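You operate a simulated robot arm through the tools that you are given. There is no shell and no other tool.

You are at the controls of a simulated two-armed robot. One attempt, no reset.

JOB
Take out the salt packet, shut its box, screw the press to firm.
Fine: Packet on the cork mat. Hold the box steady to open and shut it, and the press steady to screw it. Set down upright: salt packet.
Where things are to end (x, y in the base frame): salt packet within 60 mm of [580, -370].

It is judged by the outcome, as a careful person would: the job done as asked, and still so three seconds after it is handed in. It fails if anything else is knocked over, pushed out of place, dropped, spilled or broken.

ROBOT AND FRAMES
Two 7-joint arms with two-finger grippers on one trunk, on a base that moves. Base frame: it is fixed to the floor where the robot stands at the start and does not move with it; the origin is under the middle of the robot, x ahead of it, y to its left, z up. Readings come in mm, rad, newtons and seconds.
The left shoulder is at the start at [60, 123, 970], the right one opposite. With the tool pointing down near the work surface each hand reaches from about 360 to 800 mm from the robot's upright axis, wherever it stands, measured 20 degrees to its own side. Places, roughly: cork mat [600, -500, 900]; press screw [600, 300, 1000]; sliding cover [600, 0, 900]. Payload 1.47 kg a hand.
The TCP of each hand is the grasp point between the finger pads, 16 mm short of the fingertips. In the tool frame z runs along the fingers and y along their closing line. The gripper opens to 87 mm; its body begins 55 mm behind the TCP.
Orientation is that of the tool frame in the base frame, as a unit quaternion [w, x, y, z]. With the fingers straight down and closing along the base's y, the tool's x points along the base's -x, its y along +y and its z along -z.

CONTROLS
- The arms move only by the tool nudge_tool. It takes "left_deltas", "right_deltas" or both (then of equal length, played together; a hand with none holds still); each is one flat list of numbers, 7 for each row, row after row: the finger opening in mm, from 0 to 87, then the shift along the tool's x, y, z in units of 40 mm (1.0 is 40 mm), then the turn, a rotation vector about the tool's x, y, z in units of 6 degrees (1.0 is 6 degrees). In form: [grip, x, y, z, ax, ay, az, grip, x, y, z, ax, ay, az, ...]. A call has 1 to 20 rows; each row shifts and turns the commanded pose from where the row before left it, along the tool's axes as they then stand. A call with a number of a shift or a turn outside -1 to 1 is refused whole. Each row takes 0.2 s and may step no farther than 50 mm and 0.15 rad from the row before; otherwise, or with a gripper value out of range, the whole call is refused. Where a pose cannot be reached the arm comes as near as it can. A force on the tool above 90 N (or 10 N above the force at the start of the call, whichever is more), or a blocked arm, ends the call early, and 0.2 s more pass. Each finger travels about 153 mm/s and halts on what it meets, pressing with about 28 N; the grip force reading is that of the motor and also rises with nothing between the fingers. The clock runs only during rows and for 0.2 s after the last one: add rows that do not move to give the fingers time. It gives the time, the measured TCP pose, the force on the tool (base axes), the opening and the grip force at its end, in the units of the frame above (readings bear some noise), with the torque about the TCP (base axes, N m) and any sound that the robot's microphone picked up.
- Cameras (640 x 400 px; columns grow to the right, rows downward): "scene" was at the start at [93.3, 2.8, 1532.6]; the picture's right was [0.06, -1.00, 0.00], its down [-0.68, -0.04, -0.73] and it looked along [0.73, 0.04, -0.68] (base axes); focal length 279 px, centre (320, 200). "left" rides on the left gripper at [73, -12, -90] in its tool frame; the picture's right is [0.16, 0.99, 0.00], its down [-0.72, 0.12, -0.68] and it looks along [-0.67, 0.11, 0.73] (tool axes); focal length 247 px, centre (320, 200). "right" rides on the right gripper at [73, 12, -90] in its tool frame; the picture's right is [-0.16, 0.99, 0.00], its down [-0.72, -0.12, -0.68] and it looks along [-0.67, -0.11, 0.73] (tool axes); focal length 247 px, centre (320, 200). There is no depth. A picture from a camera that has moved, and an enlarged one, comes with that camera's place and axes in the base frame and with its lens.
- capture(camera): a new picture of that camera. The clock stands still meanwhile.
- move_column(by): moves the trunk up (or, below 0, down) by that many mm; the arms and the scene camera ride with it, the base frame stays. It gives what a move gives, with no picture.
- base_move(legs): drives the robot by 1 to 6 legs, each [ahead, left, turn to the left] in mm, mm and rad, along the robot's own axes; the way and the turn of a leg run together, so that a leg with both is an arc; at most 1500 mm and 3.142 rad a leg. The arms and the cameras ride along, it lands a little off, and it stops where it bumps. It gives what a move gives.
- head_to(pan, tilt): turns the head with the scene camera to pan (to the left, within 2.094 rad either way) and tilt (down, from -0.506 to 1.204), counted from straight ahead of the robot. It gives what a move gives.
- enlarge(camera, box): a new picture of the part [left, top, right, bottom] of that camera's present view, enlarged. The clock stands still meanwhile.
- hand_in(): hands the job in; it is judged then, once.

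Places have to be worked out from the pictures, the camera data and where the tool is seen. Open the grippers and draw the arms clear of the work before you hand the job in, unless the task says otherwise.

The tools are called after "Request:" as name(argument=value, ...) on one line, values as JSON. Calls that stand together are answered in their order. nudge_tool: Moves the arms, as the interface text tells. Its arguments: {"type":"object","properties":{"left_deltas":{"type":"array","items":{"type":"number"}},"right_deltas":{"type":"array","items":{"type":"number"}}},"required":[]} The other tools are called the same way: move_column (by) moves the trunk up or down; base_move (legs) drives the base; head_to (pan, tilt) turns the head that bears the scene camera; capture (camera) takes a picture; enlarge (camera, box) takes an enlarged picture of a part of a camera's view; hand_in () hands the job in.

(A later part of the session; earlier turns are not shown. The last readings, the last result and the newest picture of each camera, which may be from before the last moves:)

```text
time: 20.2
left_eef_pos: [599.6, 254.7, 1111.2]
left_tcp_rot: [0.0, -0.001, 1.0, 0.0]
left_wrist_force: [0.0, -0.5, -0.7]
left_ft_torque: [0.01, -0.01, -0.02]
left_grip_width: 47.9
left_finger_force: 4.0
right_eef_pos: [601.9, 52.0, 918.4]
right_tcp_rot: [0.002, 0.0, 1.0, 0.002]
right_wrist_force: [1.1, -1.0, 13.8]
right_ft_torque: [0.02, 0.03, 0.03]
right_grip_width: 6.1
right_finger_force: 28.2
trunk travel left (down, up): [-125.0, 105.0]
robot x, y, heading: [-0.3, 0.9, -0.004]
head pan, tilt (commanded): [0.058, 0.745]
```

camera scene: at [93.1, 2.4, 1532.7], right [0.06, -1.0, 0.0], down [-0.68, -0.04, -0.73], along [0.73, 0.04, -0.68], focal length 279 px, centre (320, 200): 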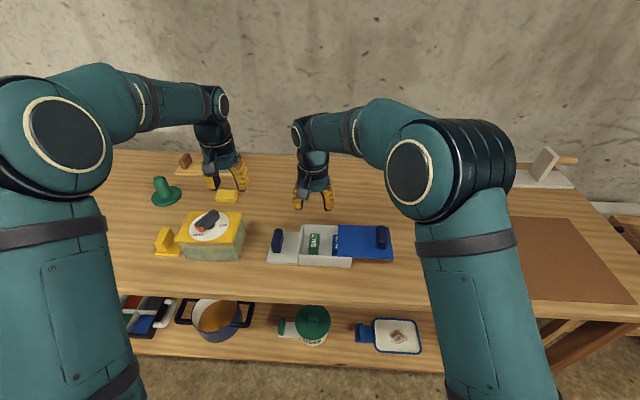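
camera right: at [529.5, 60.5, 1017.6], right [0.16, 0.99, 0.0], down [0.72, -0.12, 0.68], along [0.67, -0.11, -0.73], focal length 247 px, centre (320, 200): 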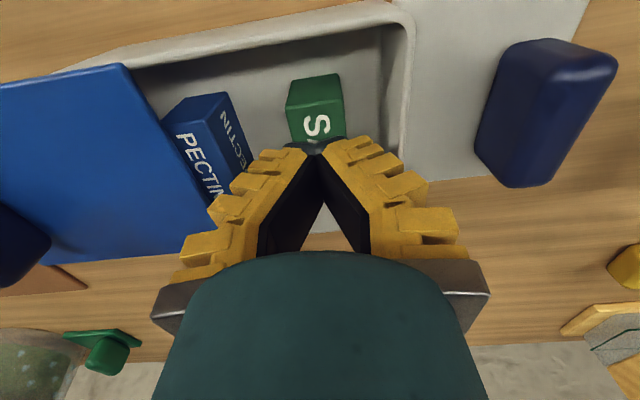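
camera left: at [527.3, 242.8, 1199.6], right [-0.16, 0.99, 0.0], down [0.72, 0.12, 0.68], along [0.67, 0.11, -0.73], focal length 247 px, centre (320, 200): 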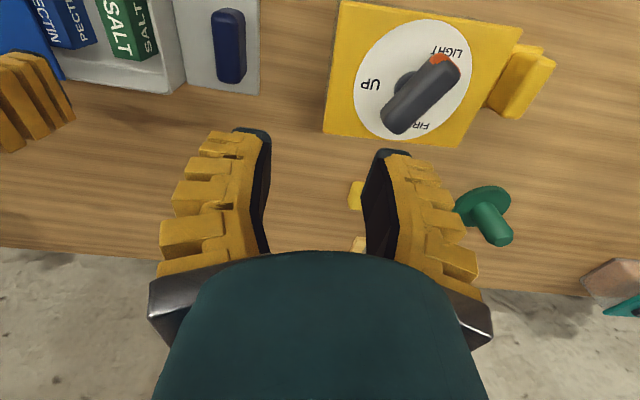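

Contact: about 14 N on the packet's top. I now drag toward −y in small steps and look at the result.

Request:
nudge_tool(right_deltas=[0, 0, -0.06, 0, 0, 0, 0, 0, 0, -0.06, 0, 0, 0, 0, 0, 0, -0.06, 0, 0, 0, 0, 0, 0, -0.05, 0, 0, 0, 0, 0, 0, 0, 0, 0, 0, 0])

Request:
capture(camera="right")

Request:
enlarge(camera="scene", box=[260, 180, 400, 280])

```text
time: 21.4
left_eef_pos: [598.3, 253.9, 1109.7]
left_tcp_rot: [0.0, -0.001, 1.0, 0.0]
left_wrist_force: [-0.3, 0.1, 0.4]
left_ft_torque: [-0.01, -0.01, 0.02]
left_grip_width: 47.9
left_finger_force: 4.4
right_eef_pos: [601.9, 41.6, 916.6]
right_tcp_rot: [0.0, 0.0, 1.0, 0.0]
right_wrist_force: [-0.6, 6.4, 16.4]
right_ft_torque: [0.07, 0.01, -0.02]
right_grip_width: 6.0
right_finger_force: 28.2
trunk travel left (down, up): [-125.0, 105.0]
robot x, y, heading: [1.7, 4.1, 0.004]
head pan, tilt (commanded): [0.058, 0.745]
```

```text
taken
camera right: at [528.1, 53.8, 1007.8], right [0.16, 0.99, 0.0], down [0.72, -0.12, 0.68], along [0.67, -0.11, -0.73], focal length 247 px, centre (320, 200)
```

right: 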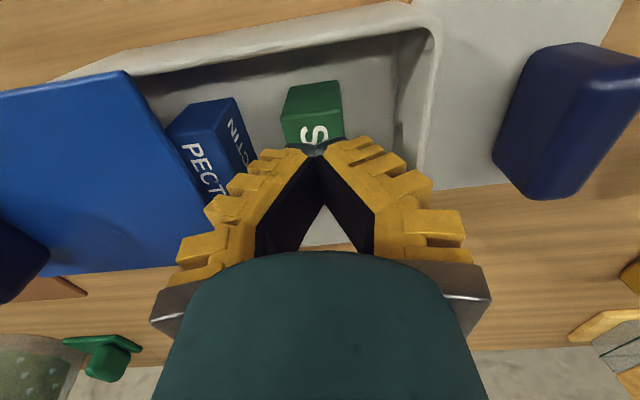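

```text
4.00 times, centred on (330, 230) of scene
camera zoom: at [91.7, 3.4, 1532.8], right [0.06, -1.0, 0.0], down [-0.68, -0.04, -0.74], along [0.73, 0.04, -0.68], focal length 1117 px, centre (280, 80)
```

zoom: 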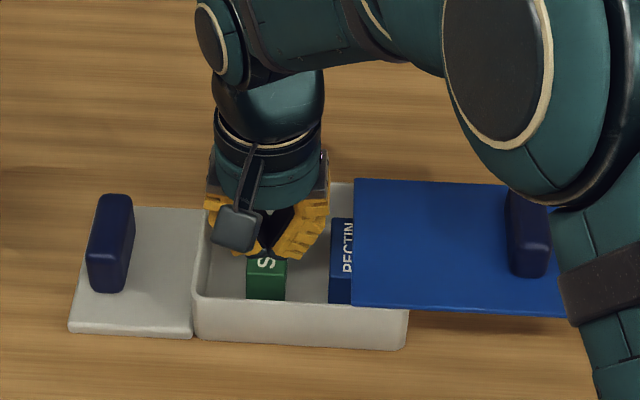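

The packet slid about 8 mm with the tips, and the box did not move. I lift straight up and look from above.

Request:
nudge_tool(right_deltas=[0, 0, 0, -0.1, 0, 0, 0, 0, 0, 0, -0.4, 0, 0, 0, 0, 0, 0, -0.8, 0, 0, 0, 20, 0, 0, -0.8, 0, 0, 0, 30, 0, 0, -0.8, 0, 0, 0, 30, 0, 0, -0.4, 0, 0, 0, 30, 0, 0, 0, 0, 0, 0])

Request:
capture(camera="right")

Request:
enlarge(camera="right", box=[200, 0, 440, 160])

Request:
enlarge(camera="scene", box=[260, 210, 370, 280])

```text
time: 23.0
left_eef_pos: [600.0, 254.5, 1109.0]
left_tcp_rot: [0.0, 0.0, 1.0, 0.0]
left_wrist_force: [-0.3, 0.0, 0.3]
left_ft_torque: [0.03, 0.0, -0.03]
left_grip_width: 47.7
left_finger_force: 3.8
right_eef_pos: [602.7, 42.4, 1048.7]
right_tcp_rot: [0.0, 0.0, 1.0, 0.0]
right_wrist_force: [0.0, 0.3, 0.1]
right_ft_torque: [-0.01, -0.03, 0.02]
right_grip_width: 36.0
right_finger_force: 4.6
trunk travel left (down, up): [-125.0, 105.0]
robot x, y, heading: [1.3, -1.4, -0.004]
head pan, tilt (commanded): [0.058, 0.745]
```

```text
taken
camera right: at [529.2, 53.1, 1138.8], right [0.16, 0.99, 0.0], down [0.72, -0.12, 0.68], along [0.67, -0.11, -0.73], focal length 247 px, centre (320, 200)
```

right: 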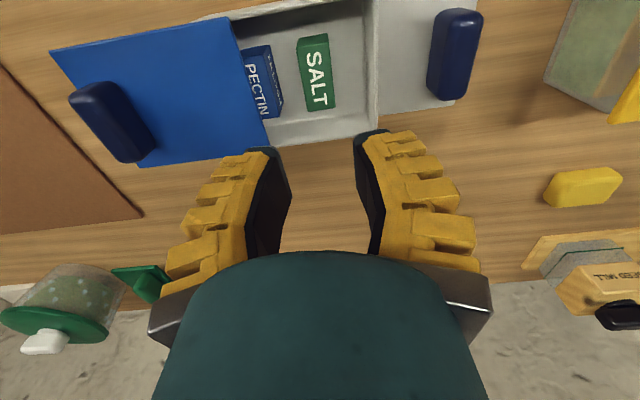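

```text
2.50 times, centred on (320, 80) of right
camera zoom: at [529.2, 53.1, 1138.8], right [0.16, 0.99, 0.0], down [0.72, -0.12, 0.68], along [0.67, -0.11, -0.73], focal length 617 px, centre (320, 500)
```

zoom: 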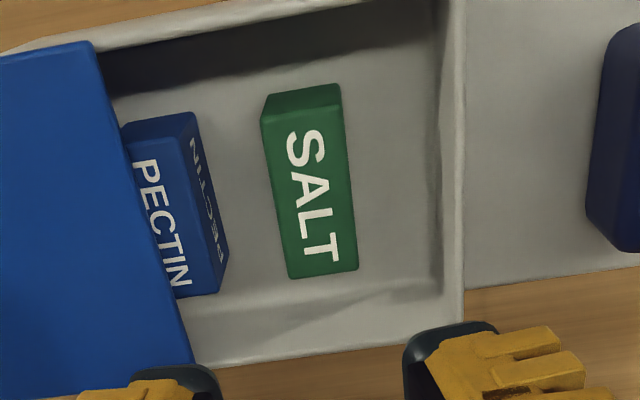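

```text
5.71 times, centred on (315, 245) of scene
camera zoom: at [93.4, 2.8, 1532.6], right [0.06, -1.0, 0.0], down [-0.68, -0.04, -0.73], along [0.73, 0.04, -0.68], focal length 1596 px, centre (349, -57)
```

zoom: 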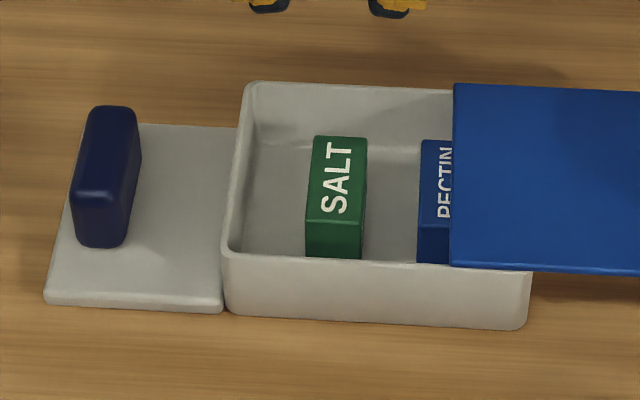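

The packet now sits at y 25–52.5, centre (600,39), leaving ~33 mm to the wall and ~30 mm to PECTIN. I set the fingers to about 32 mm opening, align to y 39.5 and lower to just above the rim to check alignment.

Request:
nudge_tool(right_deltas=[26, 0.06, -0.07, 0, 0, 0, 0, 26, 0, 0, 0.6, 0, 0, 0, 26, 0, 0, 0.6, 0, 0, 0, 26, 0, 0, 0.6, 0, 0, 0, 26, 0, 0, 0.6, 0, 0, 0, 26, 0, 0, 0.4, 0, 0, 0, 26, 0, 0, 0, 0, 0, 0, 26, 0, 0, 0, 0, 0, 0])

Request:
capture(camera="right")

Request:
enlarge(camera="scene", box=[280, 200, 360, 270])

```text
time: 24.8
left_eef_pos: [599.5, 254.4, 1110.0]
left_tcp_rot: [0.0, -0.001, 1.0, 0.0]
left_wrist_force: [0.5, 0.3, -0.5]
left_ft_torque: [0.03, -0.01, 0.04]
left_grip_width: 47.8
left_finger_force: 3.6
right_eef_pos: [600.5, 39.5, 937.0]
right_tcp_rot: [0.0, 0.001, 1.0, 0.0]
right_wrist_force: [-0.5, 0.2, 0.5]
right_ft_torque: [0.02, 0.01, -0.04]
right_grip_width: 32.0
right_finger_force: 3.9
trunk travel left (down, up): [-125.0, 105.0]
robot x, y, heading: [-1.3, -1.2, 0.001]
head pan, tilt (commanded): [0.058, 0.745]
```

```text
taken
camera right: at [526.5, 50.7, 1026.9], right [0.16, 0.99, 0.0], down [0.72, -0.12, 0.68], along [0.67, -0.11, -0.73], focal length 247 px, centre (320, 200)
```

right: 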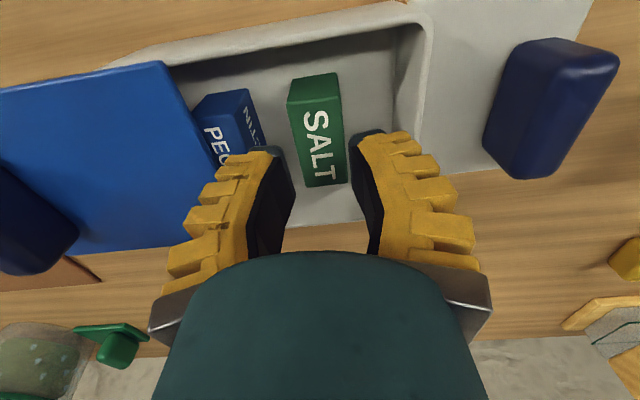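

```text
5.71 times, centred on (320, 235) of scene
camera zoom: at [93.4, 2.8, 1532.6], right [0.06, -1.0, 0.0], down [-0.68, -0.04, -0.73], along [0.73, 0.04, -0.68], focal length 1596 px, centre (320, 0)
```

zoom: 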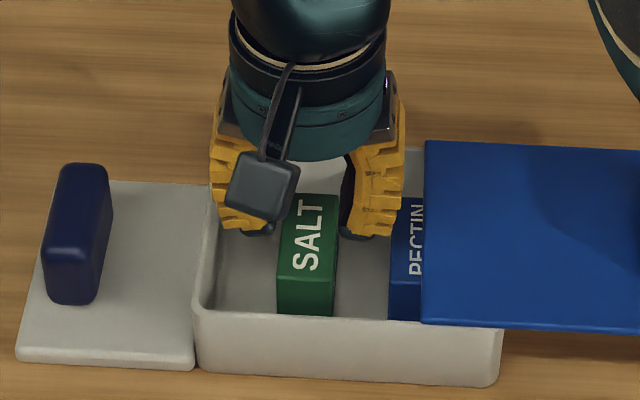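

Alignment with the packet is good (centre within 1 mm, packet yawed about −2°). I zoom on the −y finger to check its clearance to PECTIN before going in.

Request:
enlarge(camera="scene", box=[320, 210, 350, 250])

Request:
enlarge(camera="scene", box=[300, 210, 345, 250])

Request:
enlarge(camera="right", box=[180, 70, 300, 200])

```text
10.00 times, centred on (335, 230) of scene
camera zoom: at [93.4, 2.8, 1532.6], right [0.06, -1.0, 0.0], down [-0.68, -0.04, -0.73], along [0.73, 0.04, -0.68], focal length 2793 px, centre (170, -100)
```

zoom: 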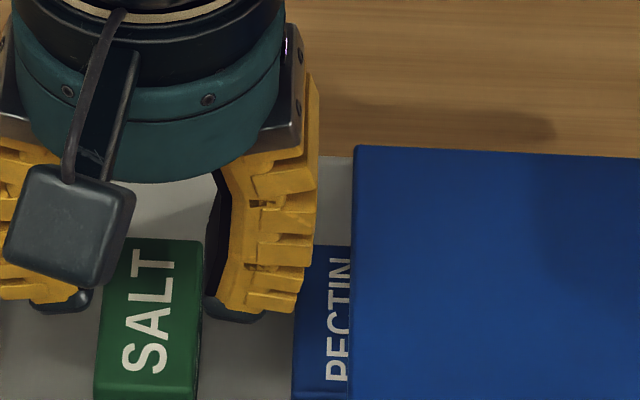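

```text
10.00 times, centred on (322, 230) of scene
camera zoom: at [93.4, 2.8, 1532.6], right [0.06, -1.0, 0.0], down [-0.68, -0.04, -0.73], along [0.73, 0.04, -0.68], focal length 2793 px, centre (295, -100)
```

zoom: 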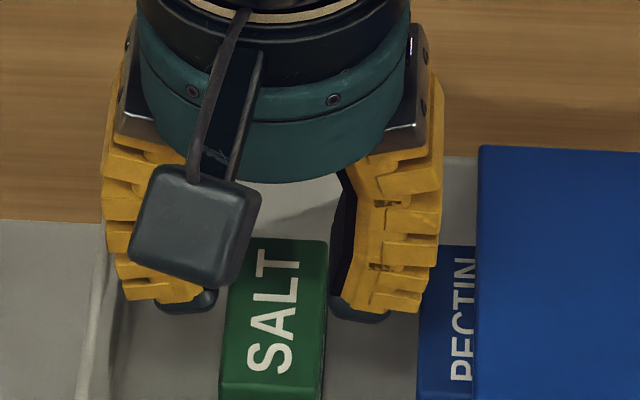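

```text
3.08 times, centred on (240, 135) of right
camera zoom: at [526.5, 50.7, 1026.9], right [0.16, 0.99, 0.0], down [0.72, -0.12, 0.68], along [0.67, -0.11, -0.73], focal length 760 px, centre (566, 400)
```

zoom: 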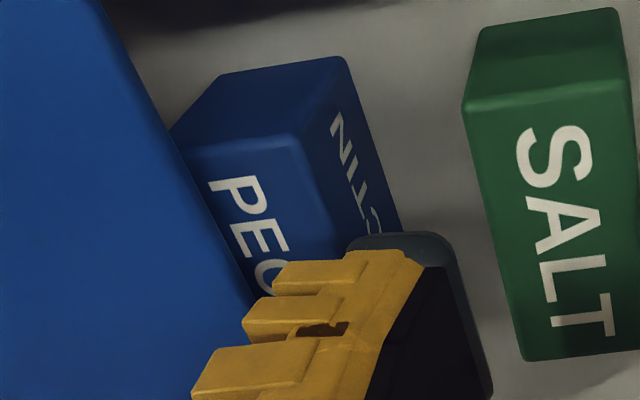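

PECTIN's near face is at y≈−3, so a deep grasp could rub it; the lugs start about 10 mm above the tips. I'll take a shallow grasp with tips about 12 mm below the packet's top so the lugs stay above PECTIN, matching the packet's −2° yaw.

Request:
nudge_tool(right_deltas=[26, 0, 0.02, 0.1, 0, 0, 0.35, 26, 0, 0, 0.2, 0, 0, 0, 26, 0, 0, 0.2, 0, 0, 0, 26, 0, 0, 0.15, 0, 0, 0, 26, 0, 0, 0.15, 0, 0, 0, 26, 0, 0, 0, 0, 0, 0])

Request:
capture(camera="right")

Request:
enlarge(camera="scene", box=[290, 210, 350, 260])

```text
time: 26.2
left_eef_pos: [600.7, 254.1, 1109.7]
left_tcp_rot: [0.001, 0.001, 1.0, 0.001]
left_wrist_force: [0.5, -0.4, 0.2]
left_ft_torque: [0.03, 0.01, 0.01]
left_grip_width: 47.7
left_finger_force: 4.0
right_eef_pos: [599.5, 39.3, 904.7]
right_tcp_rot: [0.0, 0.018, 1.0, 0.0]
right_wrist_force: [0.2, 0.3, 0.1]
right_ft_torque: [-0.01, -0.02, 0.02]
right_grip_width: 32.2
right_finger_force: 4.3
trunk travel left (down, up): [-125.0, 105.0]
robot x, y, heading: [-0.9, 1.1, 0.001]
head pan, tilt (commanded): [0.058, 0.745]
```

```text
taken
camera right: at [526.7, 53.6, 994.9], right [0.19, 0.98, 0.0], down [0.72, -0.14, 0.68], along [0.67, -0.13, -0.73], focal length 247 px, centre (320, 200)
```

right: 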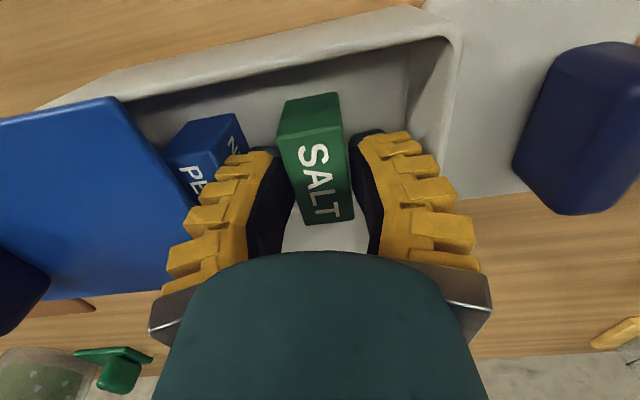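

```text
8.00 times, centred on (320, 235) of scene
camera zoom: at [93.3, 2.8, 1532.7], right [0.06, -1.0, 0.0], down [-0.68, -0.04, -0.73], along [0.73, 0.04, -0.68], focal length 2234 px, centre (320, -80)
```

zoom: 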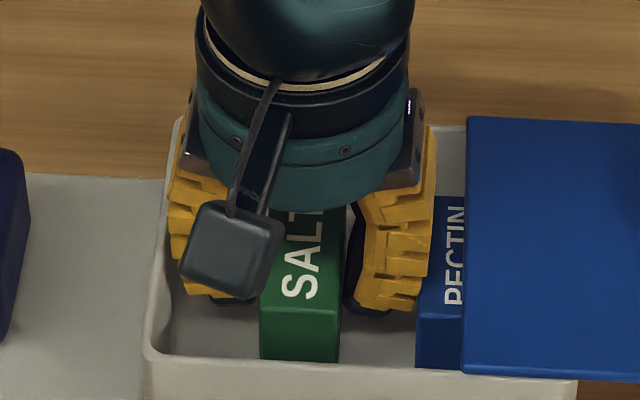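

The fingers straddle the packet without contact. I close on it.

Request:
nudge_tool(right_deltas=[20, 0, 0, 0.05, 0, 0, 0, 12, 0, 0, 0, 0, 0, 0, 5, 0, 0, 0, 0, 0, 0, 5, 0, 0, 0, 0, 0, 0, 5, 0, 0, 0, 0, 0, 0])

Request:
capture(camera="right")

```text
time: 27.4
left_eef_pos: [598.9, 253.7, 1110.4]
left_tcp_rot: [0.001, 0.001, 1.0, 0.0]
left_wrist_force: [0.2, -0.1, -0.1]
left_ft_torque: [0.01, 0.01, 0.01]
left_grip_width: 47.9
left_finger_force: 4.1
right_eef_pos: [600.2, 40.4, 903.6]
right_tcp_rot: [0.002, 0.018, 1.0, 0.001]
right_wrist_force: [3.3, -1.5, 19.5]
right_ft_torque: [0.0, -0.08, 0.07]
right_grip_width: 26.1
right_finger_force: 27.6
trunk travel left (down, up): [-125.0, 105.0]
robot x, y, heading: [-0.1, -0.5, 0.0]
head pan, tilt (commanded): [0.058, 0.745]
```

```text
taken
camera right: at [526.3, 53.7, 994.1], right [0.19, 0.98, 0.0], down [0.72, -0.14, 0.68], along [0.67, -0.13, -0.73], focal length 247 px, centre (320, 200)
```

right: 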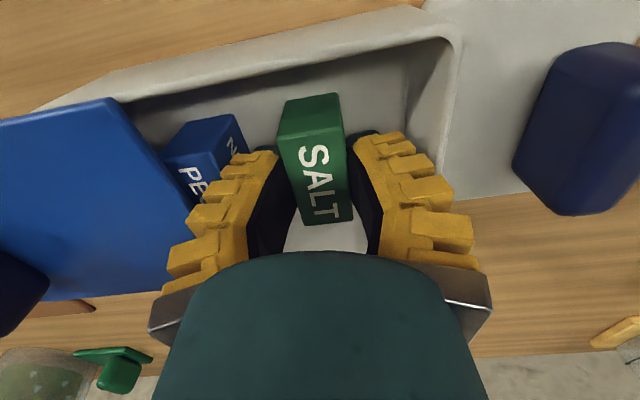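

Gripped at 26 mm. I lift slowly and check that the packet comes along.

Request:
nudge_tool(right_deltas=[5, 0, 0, -0.15, 0, 0, 0, 5, 0, 0, -0.25, 0, 0, 0, 5, 0, 0, -0.3, 0, 0, 0, 5, 0, 0, -0.3, 0, 0, 0, 5, 0, 0, -0.3, 0, 0, 0, 5, 0, 0, 0, 0, 0, 0])

Request:
capture(camera="right")

Request:
enlarge(camera="scene", box=[260, 190, 380, 280])

```text
time: 28.8
left_eef_pos: [600.2, 256.0, 1109.7]
left_tcp_rot: [0.0, 0.0, 1.0, 0.001]
left_wrist_force: [0.7, 0.4, -1.3]
left_ft_torque: [0.02, -0.01, 0.02]
left_grip_width: 47.7
left_finger_force: 3.8
right_eef_pos: [599.9, 40.8, 955.0]
right_tcp_rot: [0.0, 0.018, 1.0, 0.0]
right_wrist_force: [-0.6, 0.1, -1.0]
right_ft_torque: [-0.03, 0.0, -0.03]
right_grip_width: 19.3
right_finger_force: 27.9
trunk travel left (down, up): [-125.0, 105.0]
robot x, y, heading: [-1.8, -4.9, -0.003]
head pan, tilt (commanded): [0.058, 0.745]
```

```text
taken
camera right: at [526.7, 54.0, 1045.2], right [0.19, 0.98, 0.0], down [0.72, -0.14, 0.68], along [0.67, -0.13, -0.73], focal length 247 px, centre (320, 200)
```

right: 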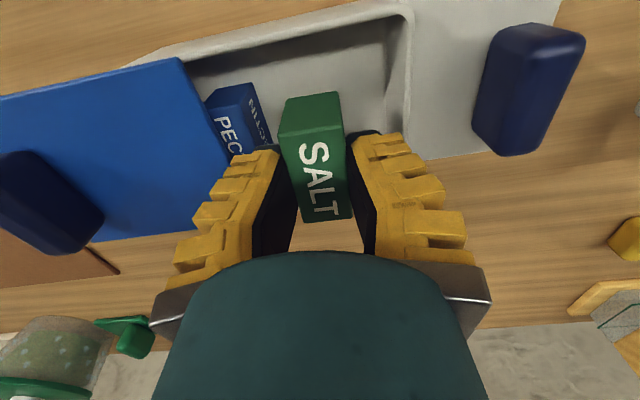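

```text
4.44 times, centred on (320, 235) of scene
camera zoom: at [93.5, 2.8, 1532.6], right [0.06, -1.0, 0.0], down [-0.68, -0.04, -0.73], along [0.73, 0.04, -0.68], focal length 1241 px, centre (320, 44)
```

zoom: 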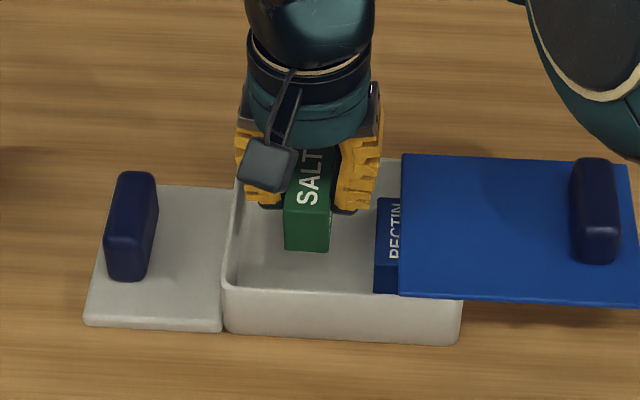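

The packet is off the floor, but the grip reading fell from 26 to 19 mm. I zoom in to see whether it has slipped or tilted before going further.

Request:
enlarge(camera="right", box=[220, 70, 420, 260])

Request:
enlarge(camera="scene", box=[300, 200, 350, 250])

Request:
capture(camera="left")

```text
2.11 times, centred on (320, 165) of right
camera zoom: at [526.7, 54.0, 1045.2], right [0.19, 0.98, 0.0], down [0.72, -0.14, 0.68], along [0.67, -0.13, -0.73], focal length 520 px, centre (320, 274)
```

zoom: 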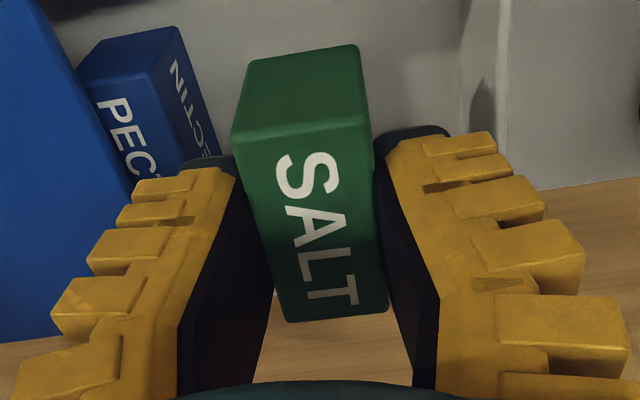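

```text
8.00 times, centred on (325, 225) of scene
camera zoom: at [93.5, 2.8, 1532.6], right [0.06, -1.0, 0.0], down [-0.68, -0.04, -0.73], along [0.73, 0.04, -0.68], focal length 2234 px, centre (280, 0)
```

zoom: 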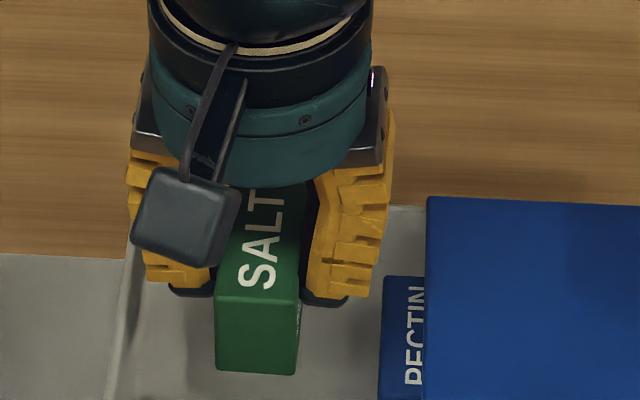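

```text
taken
camera left: at [527.5, 243.2, 1199.4], right [-0.16, 0.99, 0.0], down [0.72, 0.12, 0.68], along [0.67, 0.11, -0.73], focal length 247 px, centre (320, 200)
```

left: 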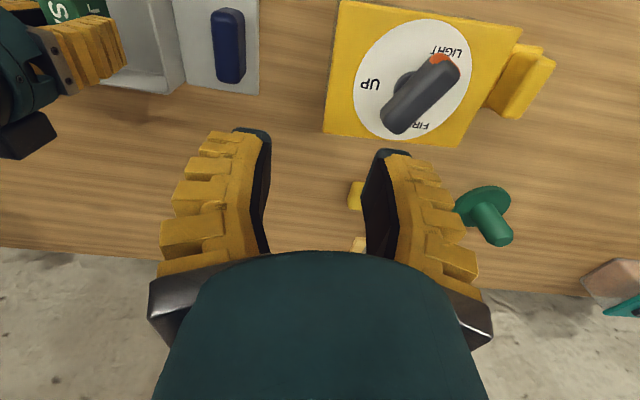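

The packet is held squarely just below the TCP with no tilt. I raise it another 75 mm and carry it level toward the mat at (580,−370).

Request:
nudge_tool(right_deltas=[5, 0, 0, -0.5, 0, 0, 0, 5, 0, 0, -0.7, 0, 0, 0, 5, 0, 0, -0.7, 0, 0, 0, 5, 0, -0.3, 0, 0, 0, 0, 5, 0, -0.6, 0, 0, 0, 0, 5, 0, -0.75, 0, 0, 0, 0, 5, 0, -0.75, 0, 0, 0, 0, 5, 0, -0.75, 0, 0, 0, 0, 5, 0, -0.75, 0, 0, 0, 0, 5, 0, -0.75, 0, 0, 0, 0, 5, 0, -0.75, 0, 0, 0, 0, 5, 0, -0.75, 0, 0, 0, 0, 5, 0, -0.75, 0, 0, 0, 0, 5, 0, -0.75, 0, 0, 0, 0, 5, 0, -0.75, 0, 0, 0, 0, 5, 0, -0.75, 0, 0, 0, 0, 5, 0.12, -0.6, 0, 0, 0, 0, 5, 0, -0.45, 0, 0, 0, 0, 5, 0, 0, 0, 0, 0, 0])

Request:
capture(camera="right")

Request:
capture(camera="scene")

```text
time: 32.8
left_eef_pos: [599.3, 254.3, 1108.9]
left_tcp_rot: [0.001, 0.001, 1.0, 0.0]
left_wrist_force: [0.1, -0.5, -0.8]
left_ft_torque: [-0.02, -0.02, 0.0]
left_grip_width: 47.7
left_finger_force: 4.2
right_eef_pos: [580.3, -368.2, 1030.5]
right_tcp_rot: [0.001, 0.018, 1.0, 0.0]
right_wrist_force: [-0.2, 0.3, -0.3]
right_ft_torque: [0.0, 0.01, 0.03]
right_grip_width: 19.4
right_finger_force: 28.2
trunk travel left (down, up): [-125.0, 105.0]
robot x, y, heading: [-1.2, 2.4, -0.002]
head pan, tilt (commanded): [0.058, 0.745]
```

```text
taken
camera right: at [507.0, -354.2, 1121.3], right [0.19, 0.98, 0.0], down [0.72, -0.14, 0.68], along [0.67, -0.13, -0.73], focal length 247 px, centre (320, 200)
```

right: 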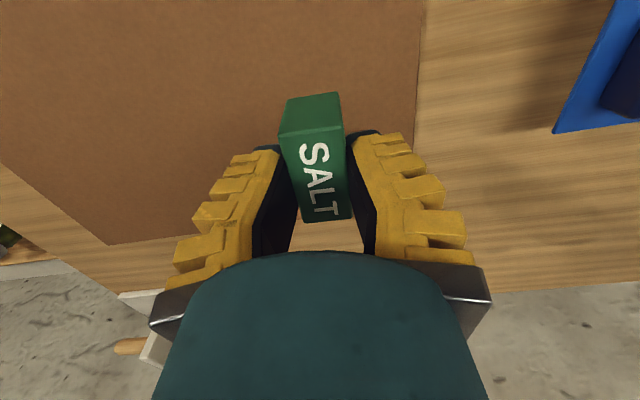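

```text
taken
camera scene: at [93.3, 3.0, 1532.7], right [0.06, -1.0, 0.0], down [-0.68, -0.04, -0.73], along [0.73, 0.04, -0.68], focal length 279 px, centre (320, 200)
```

scene: 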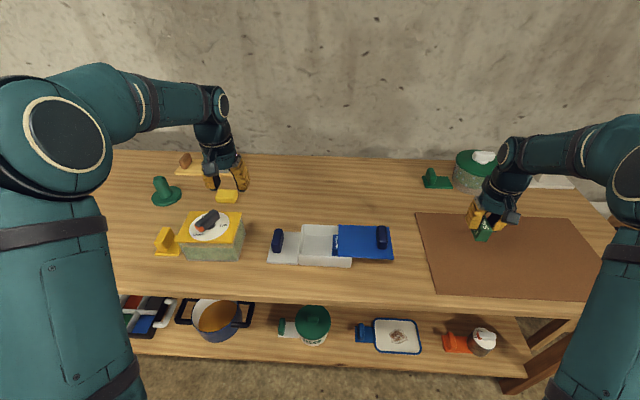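

The packet hangs upright over the mat at (580,−368). I lower it to just above the mat.

Request:
nudge_tool(right_deltas=[5, 0, 0, 0.5, 0, 0, 0, 5, 0, 0, 0.5, 0, 0, 0, 5, 0, 0, 0.5, 0, 0, 0, 5, 0, 0, 0.5, 0, 0, 0, 5, 0, 0, 0.4, 0, 0, 0, 5, 0, 0, 0.25, 0, 0, 0, 5, 0, 0, 0.1, 0, 0, 0, 5, 0, 0, 0, 0, 0, 0])

Request:
enlarge(camera="scene", box=[450, 200, 530, 270])

```text
time: 34.6
left_eef_pos: [599.4, 254.0, 1110.6]
left_tcp_rot: [0.001, 0.0, 1.0, 0.001]
left_wrist_force: [0.0, -0.1, 0.2]
left_ft_torque: [0.01, 0.03, 0.0]
left_grip_width: 47.8
left_finger_force: 3.5
right_eef_pos: [579.4, -367.7, 919.8]
right_tcp_rot: [-0.001, 0.018, 1.0, 0.0]
right_wrist_force: [0.1, 0.0, -0.1]
right_ft_torque: [-0.03, 0.01, 0.01]
right_grip_width: 19.4
right_finger_force: 27.6
trunk travel left (down, up): [-125.0, 105.0]
robot x, y, heading: [1.4, -4.1, -0.002]
head pan, tilt (commanded): [0.058, 0.745]
```

```text
5.71 times, centred on (490, 235) of scene
camera zoom: at [93.4, 2.8, 1532.6], right [0.06, -1.0, 0.0], down [-0.68, -0.04, -0.73], along [0.73, 0.04, -0.68], focal length 1596 px, centre (-651, 0)
```

zoom: 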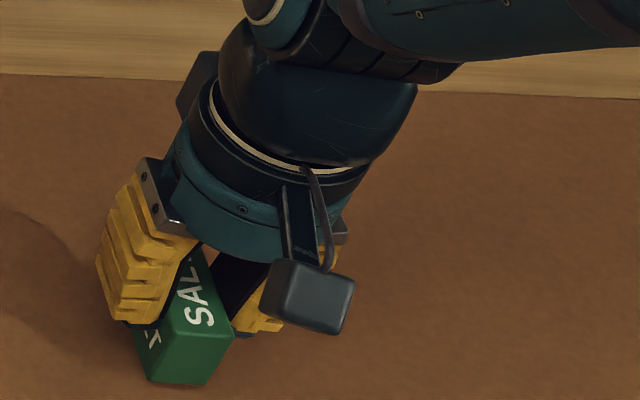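

Still free at z 920. I lower in 2 mm steps until the packet touches the mat.

Request:
nudge_tool(right_deltas=[5, 0, 0, 0.06, 0, 0, 0, 5, 0, 0, 0.06, 0, 0, 0, 5, 0, 0, 0.06, 0, 0, 0, 5, 0, 0, 0, 0, 0, 0])

```text
time: 35.6
left_eef_pos: [600.7, 254.7, 1109.6]
left_tcp_rot: [0.0, 0.0, 1.0, 0.0]
left_wrist_force: [-0.6, -0.9, -0.2]
left_ft_torque: [-0.03, 0.03, 0.01]
left_grip_width: 47.7
left_finger_force: 4.3
right_eef_pos: [580.6, -367.9, 912.7]
right_tcp_rot: [-0.001, 0.018, 1.0, 0.0]
right_wrist_force: [0.1, -0.4, -1.2]
right_ft_torque: [-0.04, 0.01, -0.01]
right_grip_width: 19.4
right_finger_force: 27.9
trunk travel left (down, up): [-125.0, 105.0]
robot x, y, heading: [3.2, 2.0, -0.002]
head pan, tilt (commanded): [0.058, 0.745]
```

No contact at 912.7 yet; I continue in small steps.

Request:
nudge_tool(right_deltas=[5, 0, 0, 0.05, 0, 0, 0, 5, 0, 0, 0.05, 0, 0, 0, 5, 0, 0, 0, 0, 0, 0])

```text
time: 36.4
left_eef_pos: [599.1, 254.2, 1109.9]
left_tcp_rot: [-0.001, 0.0, 1.0, 0.0]
left_wrist_force: [-0.3, 0.3, 0.8]
left_ft_torque: [-0.03, 0.0, 0.01]
left_grip_width: 47.6
left_finger_force: 3.9
right_eef_pos: [580.3, -367.5, 908.5]
right_tcp_rot: [0.0, 0.018, 1.0, 0.0]
right_wrist_force: [0.1, 0.1, -0.8]
right_ft_torque: [0.04, 0.04, 0.01]
right_grip_width: 19.2
right_finger_force: 28.5
trunk travel left (down, up): [-125.0, 105.0]
robot x, y, heading: [-0.5, -0.1, -0.004]
head pan, tilt (commanded): [0.058, 0.745]
```

Still free at 908.5. I go on downward by 2 mm steps.

Request:
nudge_tool(right_deltas=[5, 0, 0, 0.05, 0, 0, 0, 5, 0, 0, 0.05, 0, 0, 0, 5, 0, 0, 0, 0, 0, 0])

Request:
enlarge(camera="scene", box=[450, 200, 530, 270])

```text
time: 37.2
left_eef_pos: [598.3, 253.3, 1111.9]
left_tcp_rot: [-0.001, 0.0, 1.0, 0.0]
left_wrist_force: [0.7, 0.5, 0.2]
left_ft_torque: [0.01, -0.01, -0.01]
left_grip_width: 47.7
left_finger_force: 4.2
right_eef_pos: [578.8, -366.7, 907.6]
right_tcp_rot: [0.001, 0.018, 1.0, -0.001]
right_wrist_force: [0.1, -2.2, 14.6]
right_ft_torque: [-0.02, 0.04, 0.02]
right_grip_width: 23.5
right_finger_force: 28.1
trunk travel left (down, up): [-125.0, 105.0]
robot x, y, heading: [2.0, 0.0, 0.003]
head pan, tilt (commanded): [0.058, 0.745]
```

```text
5.71 times, centred on (490, 235) of scene
camera zoom: at [92.2, 3.5, 1532.8], right [0.06, -1.0, 0.0], down [-0.68, -0.04, -0.74], along [0.73, 0.04, -0.68], focal length 1596 px, centre (-651, 0)
```

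zoom: 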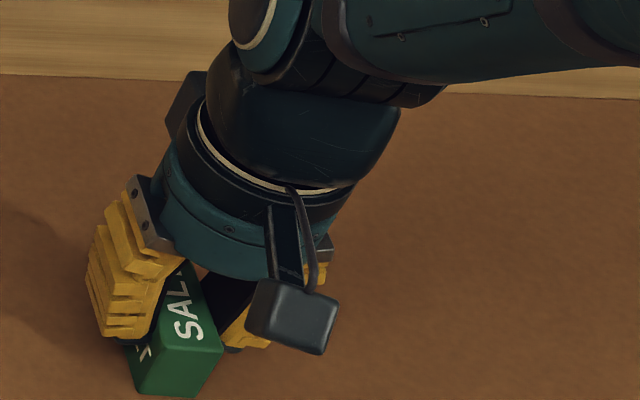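

Contact with the mat at about 15 N. I ease up 1 mm and open the fingers gradually.

Request:
nudge_tool(right_deltas=[5, 0, 0, -0.03, 0, 0, 0, 18, 0, 0, 0, 0, 0, 0, 24, 0, 0, 0, 0, 0, 0, 30, 0, 0, 0, 0, 0, 0, 36, 0, 0, 0, 0, 0, 0, 42, 0, 0, 0, 0, 0, 0, 42, 0, 0, 0, 0, 0, 0])

Request:
capture(camera="right")

Request:
enlarge(camera="scene", box=[450, 200, 530, 270])

```text
time: 38.8
left_eef_pos: [599.7, 254.4, 1109.5]
left_tcp_rot: [0.0, 0.0, 1.0, 0.0]
left_wrist_force: [-0.4, 0.0, 0.8]
left_ft_torque: [0.01, 0.0, 0.0]
left_grip_width: 47.4
left_finger_force: 4.8
right_eef_pos: [579.2, -367.0, 906.5]
right_tcp_rot: [0.002, 0.02, 1.0, 0.0]
right_wrist_force: [0.1, 0.8, 0.0]
right_ft_torque: [0.0, -0.01, -0.01]
right_grip_width: 47.5
right_finger_force: 4.7
trunk travel left (down, up): [-125.0, 105.0]
robot x, y, heading: [2.0, 1.2, -0.001]
head pan, tilt (commanded): [0.058, 0.745]
```

```text
taken
camera right: at [507.2, -353.6, 996.9], right [0.19, 0.98, 0.0], down [0.72, -0.14, 0.68], along [0.67, -0.13, -0.73], focal length 247 px, centre (320, 200)
```

right: 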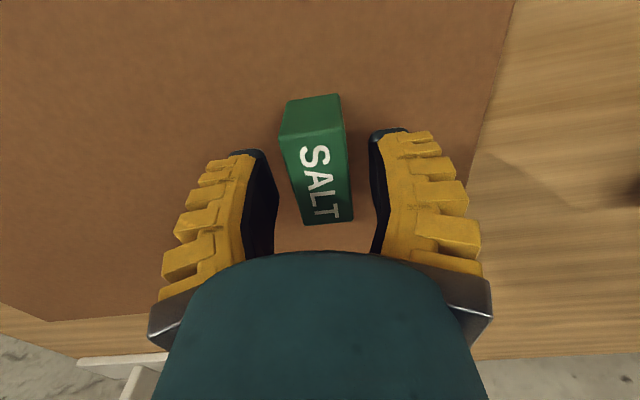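

```text
5.71 times, centred on (490, 235) of scene
camera zoom: at [93.3, 2.8, 1532.6], right [0.06, -1.0, 0.0], down [-0.68, -0.04, -0.73], along [0.73, 0.04, -0.68], focal length 1596 px, centre (-651, 0)
```

zoom: 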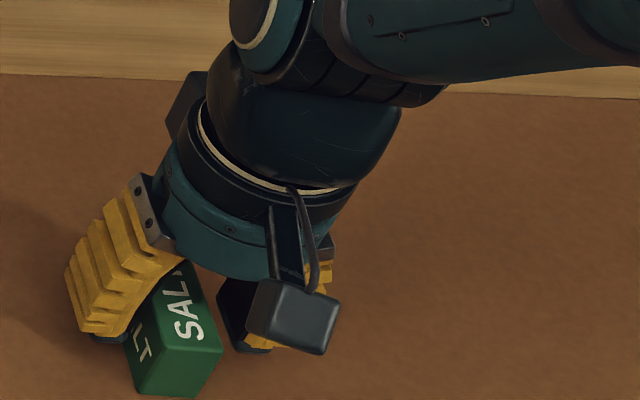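

The packet stands free and upright at about (580,−368). I raise the right hand straight up and verify.

Request:
nudge_tool(right_deltas=[46, 0, 0, -0.3, 0, 0, 0, 46, 0, 0, -0.5, 0, 0, 0, 46, 0, 0, -0.7, 0, 0, 0, 46, 0, 0, -0.7, 0, 0, 0, 46, 0, 0, -0.7, 0, 0, 0, 46, 0, 0, -0.7, 0, 0, -0.35, 46, 0, 0, 0, 0, 0, 0])

Request:
capture(camera="right")

Request:
capture(camera="scene")

```text
time: 40.4
left_eef_pos: [600.1, 253.9, 1110.4]
left_tcp_rot: [0.0, 0.0, 1.0, 0.0]
left_wrist_force: [-0.6, 0.1, -0.3]
left_ft_torque: [-0.03, -0.03, -0.02]
left_grip_width: 47.8
left_finger_force: 3.8
right_eef_pos: [579.5, -366.5, 1050.5]
right_tcp_rot: [0.0, 0.0, 1.0, 0.0]
right_wrist_force: [-0.5, -0.3, 0.5]
right_ft_torque: [0.01, 0.0, -0.04]
right_grip_width: 51.3
right_finger_force: 3.8
trunk travel left (down, up): [-125.0, 105.0]
robot x, y, heading: [-1.9, 1.9, -0.005]
head pan, tilt (commanded): [0.058, 0.745]
```

```text
taken
camera right: at [507.1, -356.2, 1141.3], right [0.16, 0.99, 0.0], down [0.72, -0.12, 0.68], along [0.67, -0.11, -0.73], focal length 247 px, centre (320, 200)
```

right: 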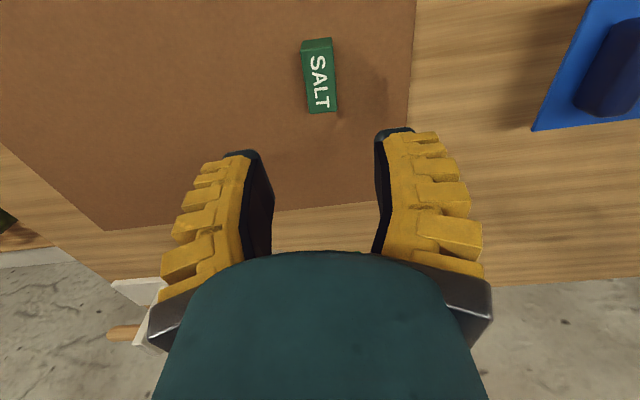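

```text
taken
camera scene: at [93.7, 2.7, 1532.6], right [0.06, -1.0, 0.0], down [-0.68, -0.04, -0.73], along [0.73, 0.04, -0.68], focal length 279 px, centre (320, 200)
```

scene: 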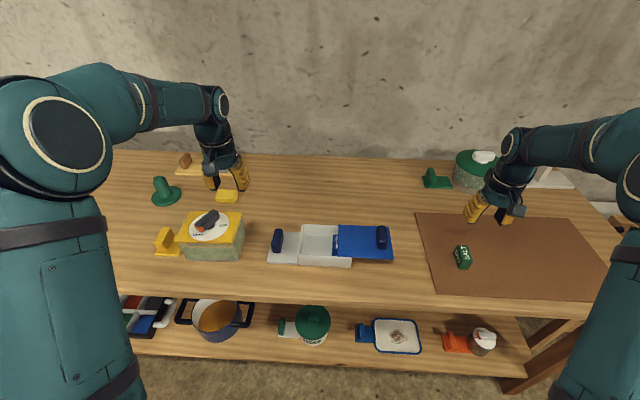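

The packet stands on the mat. Now both hands go back above the two grips to shut the box: left over (600,157.5), right over (600,−136).

Request:
nudge_tool(left_deltas=[46, 0, -0.7, 0, 0, 0, 0, 46, 0, -0.7, 0, 0, 0, 0, 46, 0, -0.6, 0, 0, 0, 0, 46, 0, -0.4, 0, 0, 0, 0, 46, 0, 0, 0.7, 0, 0, 0, 46, 0, 0, 0.7, 0, 0, 0, 46, 0, 0, 0.7, 0, 0, 0, 46, 0, 0, 0.6, 0, 0, 0, 46, 0, 0, 0, 0, 0, 0, 46, 0, 0, 0, 0, 0, 0], right_deltas=[46, 0, 0.7, 0, 0, 0, 0, 46, 0, 0.7, 0, 0, 0, 0, 46, -0.1, 0.7, 0, 0, 0, 0, 46, -0.1, 0.7, 0, 0, 0, 0, 46, -0.1, 0.7, 0, 0, 0, 0, 46, -0.1, 0.7, 0, 0, 0, 0, 46, -0.1, 0.7, 0, 0, 0, 0, 46, 0, 0.6, 0, 0, 0, 0, 46, 0, 0.26, 0, 0, 0, 0, 46, 0, 0, 0, 0, 0, 0])

Request:
capture(camera="right")

Request:
capture(camera="left")

```text
time: 42.6
left_eef_pos: [600.8, 157.0, 1002.8]
left_tcp_rot: [0.0, 0.0, 1.0, 0.0]
left_wrist_force: [-0.1, 0.1, 1.3]
left_ft_torque: [0.0, 0.0, 0.03]
left_grip_width: 51.5
left_finger_force: 3.9
right_eef_pos: [600.2, -137.0, 1050.3]
right_tcp_rot: [0.0, 0.0, 1.0, 0.0]
right_wrist_force: [0.8, -0.7, -0.5]
right_ft_torque: [0.01, -0.01, 0.0]
right_grip_width: 51.5
right_finger_force: 3.8
trunk travel left (down, up): [-125.0, 105.0]
robot x, y, heading: [-1.3, 0.8, -0.004]
head pan, tilt (commanded): [0.058, 0.745]
```

```text
taken
camera right: at [526.7, -126.8, 1141.0], right [0.16, 0.99, 0.0], down [0.72, -0.12, 0.68], along [0.67, -0.11, -0.73], focal length 247 px, centre (320, 200)
```

right: 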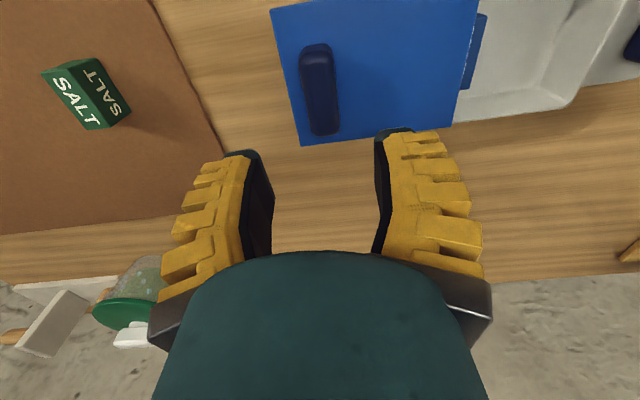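

```text
taken
camera left: at [527.9, 146.8, 1091.9], right [-0.16, 0.99, 0.0], down [0.72, 0.12, 0.68], along [0.67, 0.11, -0.73], focal length 247 px, centre (320, 200)
```

left: 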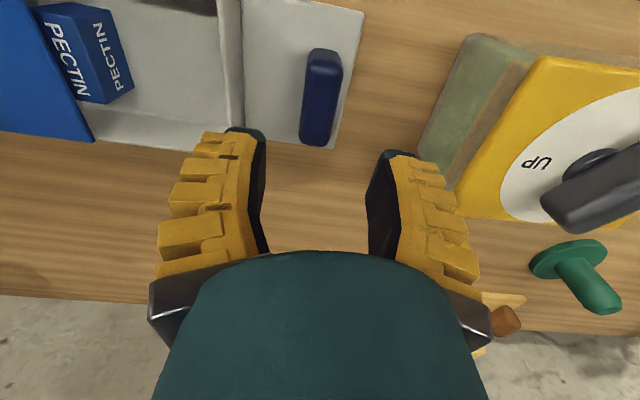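

Both grips lie centred between the fingers. I lower both hands around the grips and close.

Request:
nudge_tool(left_deltas=[46, 0, 0.01, 0.5, 0, 0, 0, 46, 0, 0, 0.5, 0, 0, 0, 46, 0, 0, 0.5, 0, 0, 0, 46, 0, 0, 0.5, 0, 0, 0, 46, 0, 0, 0.4, 0, 0, 0, 46, 0, 0, 0.2, 0, 0, 0, 46, 0, 0, 0, 0, 0, 0, 25, 0, 0, 0, 0, 0, 0, 5, 0, 0, 0, 0, 0, 0, 5, 0, 0, 0, 0, 0, 0, 5, 0, 0, 0, 0, 0, 0, 5, 0, 0, 0, 0, 0, 0], right_deltas=[46, 0, 0.03, 0.5, 0, 0, 0, 46, 0, 0, 0.5, 0, 0, 0, 46, 0, 0, 0.5, 0, 0, 0, 46, 0, 0, 0.5, 0, 0, 0, 46, 0, 0, 0.5, 0, 0, 0, 46, 0, 0, 0.27, 0, 0, 0, 46, 0, 0, 0, 0, 0, 0, 46, 0, 0, 0, 0, 0, 0, 25, 0, 0, 0, 0, 0, 0, 5, 0, 0, 0, 0, 0, 0, 5, 0, 0, 0, 0, 0, 0, 5, 0, 0, 0, 0, 0, 0])

Request:
enlarge(camera="scene", box=[250, 190, 410, 280])

```text
time: 45.2
left_eef_pos: [599.9, 158.1, 898.7]
left_tcp_rot: [0.002, 0.0, 1.0, 0.0]
left_wrist_force: [3.3, 0.1, 9.5]
left_ft_torque: [0.04, -0.09, -0.05]
left_grip_width: 19.8
left_finger_force: 27.9
right_eef_pos: [598.1, -135.8, 940.3]
right_tcp_rot: [0.002, 0.001, 1.0, 0.001]
right_wrist_force: [0.1, 0.2, 11.4]
right_ft_torque: [-0.01, 0.16, -0.1]
right_grip_width: 20.3
right_finger_force: 28.0
trunk travel left (down, up): [-125.0, 105.0]
robot x, y, heading: [-0.6, -0.8, -0.001]
head pan, tilt (commanded): [0.058, 0.745]
```

```text
4.00 times, centred on (330, 235) of scene
camera zoom: at [91.8, 2.9, 1532.8], right [0.06, -1.0, 0.0], down [-0.68, -0.04, -0.74], along [0.73, 0.04, -0.68], focal length 1117 px, centre (280, 60)
```

zoom: 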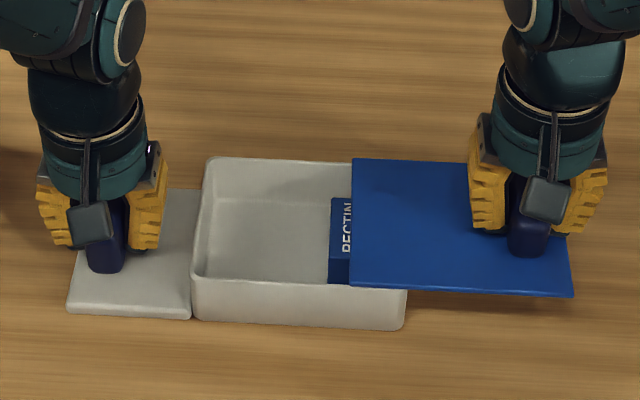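

Both grips held. I push the cover toward +y, 96 mm first, then will close the last bit slowly.

Request:
nudge_tool(left_deltas=[5, 0, 0, 0, 0, 0, 0, 5, 0, 0, 0, 0, 0, 0, 5, 0, 0, 0, 0, 0, 0, 5, 0, 0, 0, 0, 0, 0, 5, 0, 0, 0, 0, 0, 0, 5, 0, 0, 0, 0, 0, 0, 5, 0, 0, 0, 0, 0, 0, 5, 0, 0, 0, 0, 0, 0, 5, 0, 0, 0, 0, 0, 0, 5, 0, 0, 0, 0, 0, 0, 5, 0, 0, 0, 0, 0, 0], right_deltas=[5, 0, 0.15, 0, 0, 0, 0, 5, 0, 0.25, 0, 0, 0, 0, 5, 0, 0.25, 0, 0, 0, 0, 5, 0, 0.25, 0, 0, 0, 0, 5, 0, 0.25, 0, 0, 0, 0, 5, 0, 0.25, 0, 0, 0, 0, 5, 0, 0.25, 0, 0, 0, 0, 5, 0, 0.25, 0, 0, 0, 0, 5, 0, 0.25, 0, 0, 0, 0, 5, 0, 0.25, 0, 0, 0, 0, 5, 0, 0, 0, 0, 0, 0])

```text
time: 47.6
left_eef_pos: [599.3, 159.7, 899.0]
left_tcp_rot: [0.0, 0.0, 1.0, 0.0]
left_wrist_force: [2.1, 1.7, 12.1]
left_ft_torque: [0.02, -0.01, -0.15]
left_grip_width: 21.5
left_finger_force: 27.6
right_eef_pos: [600.0, -38.8, 940.0]
right_tcp_rot: [0.0, 0.0, 1.0, 0.001]
right_wrist_force: [8.3, -0.4, 14.8]
right_ft_torque: [0.01, -0.16, -0.18]
right_grip_width: 21.5
right_finger_force: 28.2
trunk travel left (down, up): [-125.0, 105.0]
robot x, y, heading: [0.1, 0.2, 0.002]
head pan, tilt (commanded): [0.058, 0.745]
```

The cover has about 10 mm to go. I close the rest in 2 mm steps, watching the y-force.

Request:
nudge_tool(left_deltas=[5, 0, 0, 0, 0, 0, 0, 5, 0, 0, 0, 0, 0, 0, 5, 0, 0, 0, 0, 0, 0, 5, 0, 0, 0, 0, 0, 0, 5, 0, 0, 0, 0, 0, 0], right_deltas=[5, 0, 0.06, 0, 0, 0, 0, 5, 0, 0.06, 0, 0, 0, 0, 5, 0, 0.06, 0, 0, 0, 0, 5, 0, 0.05, 0, 0, 0, 0, 5, 0, 0, 0, 0, 0, 0])

Request:
enlarge(camera="scene", box=[250, 190, 410, 280])

```text
time: 48.8
left_eef_pos: [599.5, 158.9, 899.4]
left_tcp_rot: [0.001, 0.0, 1.0, -0.001]
left_wrist_force: [1.8, 1.9, 11.6]
left_ft_torque: [0.03, 0.01, -0.14]
left_grip_width: 20.4
left_finger_force: 28.3
right_eef_pos: [599.7, -30.3, 939.7]
right_tcp_rot: [0.001, -0.001, 1.0, 0.0]
right_wrist_force: [7.9, 0.1, 14.4]
right_ft_torque: [0.01, -0.03, -0.2]
right_grip_width: 22.0
right_finger_force: 28.4
trunk travel left (down, up): [-125.0, 105.0]
robot x, y, heading: [-3.0, 1.2, 0.003]
head pan, tilt (commanded): [0.058, 0.745]
```

```text
4.00 times, centred on (330, 235) of scene
camera zoom: at [92.0, 2.9, 1532.8], right [0.06, -1.0, 0.0], down [-0.68, -0.04, -0.74], along [0.73, 0.04, -0.68], focal length 1117 px, centre (280, 60)
```

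zoom: 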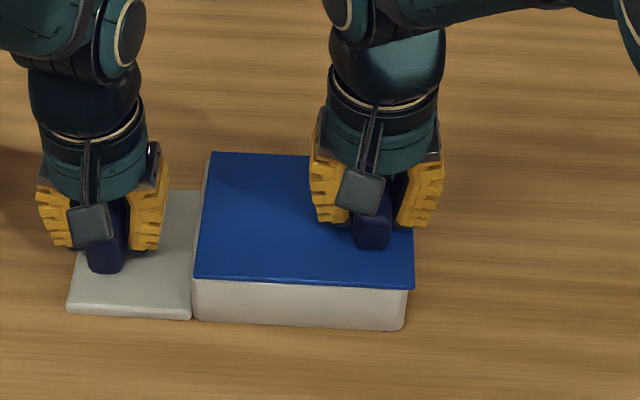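

Almost flush; I push a few mm more in 1.5 mm steps to find the end stop.

Request:
nudge_tool(left_deltas=[5, 0, 0, 0, 0, 0, 0, 5, 0, 0, 0, 0, 0, 0, 5, 0, 0, 0, 0, 0, 0], right_deltas=[5, 0, 0.04, 0, 0, 0, 0, 5, 0, 0.03, 0, 0, 0, 0, 5, 0, 0, 0, 0, 0, 0])

Request:
enlarge(camera="scene", box=[250, 200, 370, 280])

```text
time: 49.6
left_eef_pos: [599.3, 157.4, 899.9]
left_tcp_rot: [0.001, 0.001, 1.0, 0.0]
left_wrist_force: [1.0, 2.7, 10.5]
left_ft_torque: [0.04, -0.04, -0.14]
left_grip_width: 20.4
left_finger_force: 27.8
right_eef_pos: [599.0, -27.4, 939.6]
right_tcp_rot: [0.001, 0.0, 1.0, 0.001]
right_wrist_force: [7.2, -0.8, 13.5]
right_ft_torque: [0.01, -0.08, -0.17]
right_grip_width: 21.0
right_finger_force: 28.0
trunk travel left (down, up): [-125.0, 105.0]
robot x, y, heading: [1.1, -0.6, -0.001]
head pan, tilt (commanded): [0.058, 0.745]
```

```text
5.00 times, centred on (310, 240) of scene
camera zoom: at [92.0, 2.8, 1532.8], right [0.06, -1.0, 0.0], down [-0.68, -0.04, -0.74], along [0.73, 0.04, -0.68], focal length 1396 px, centre (370, 0)
```

zoom: 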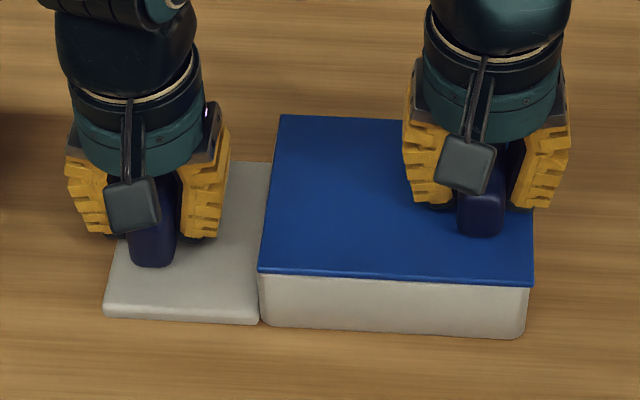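

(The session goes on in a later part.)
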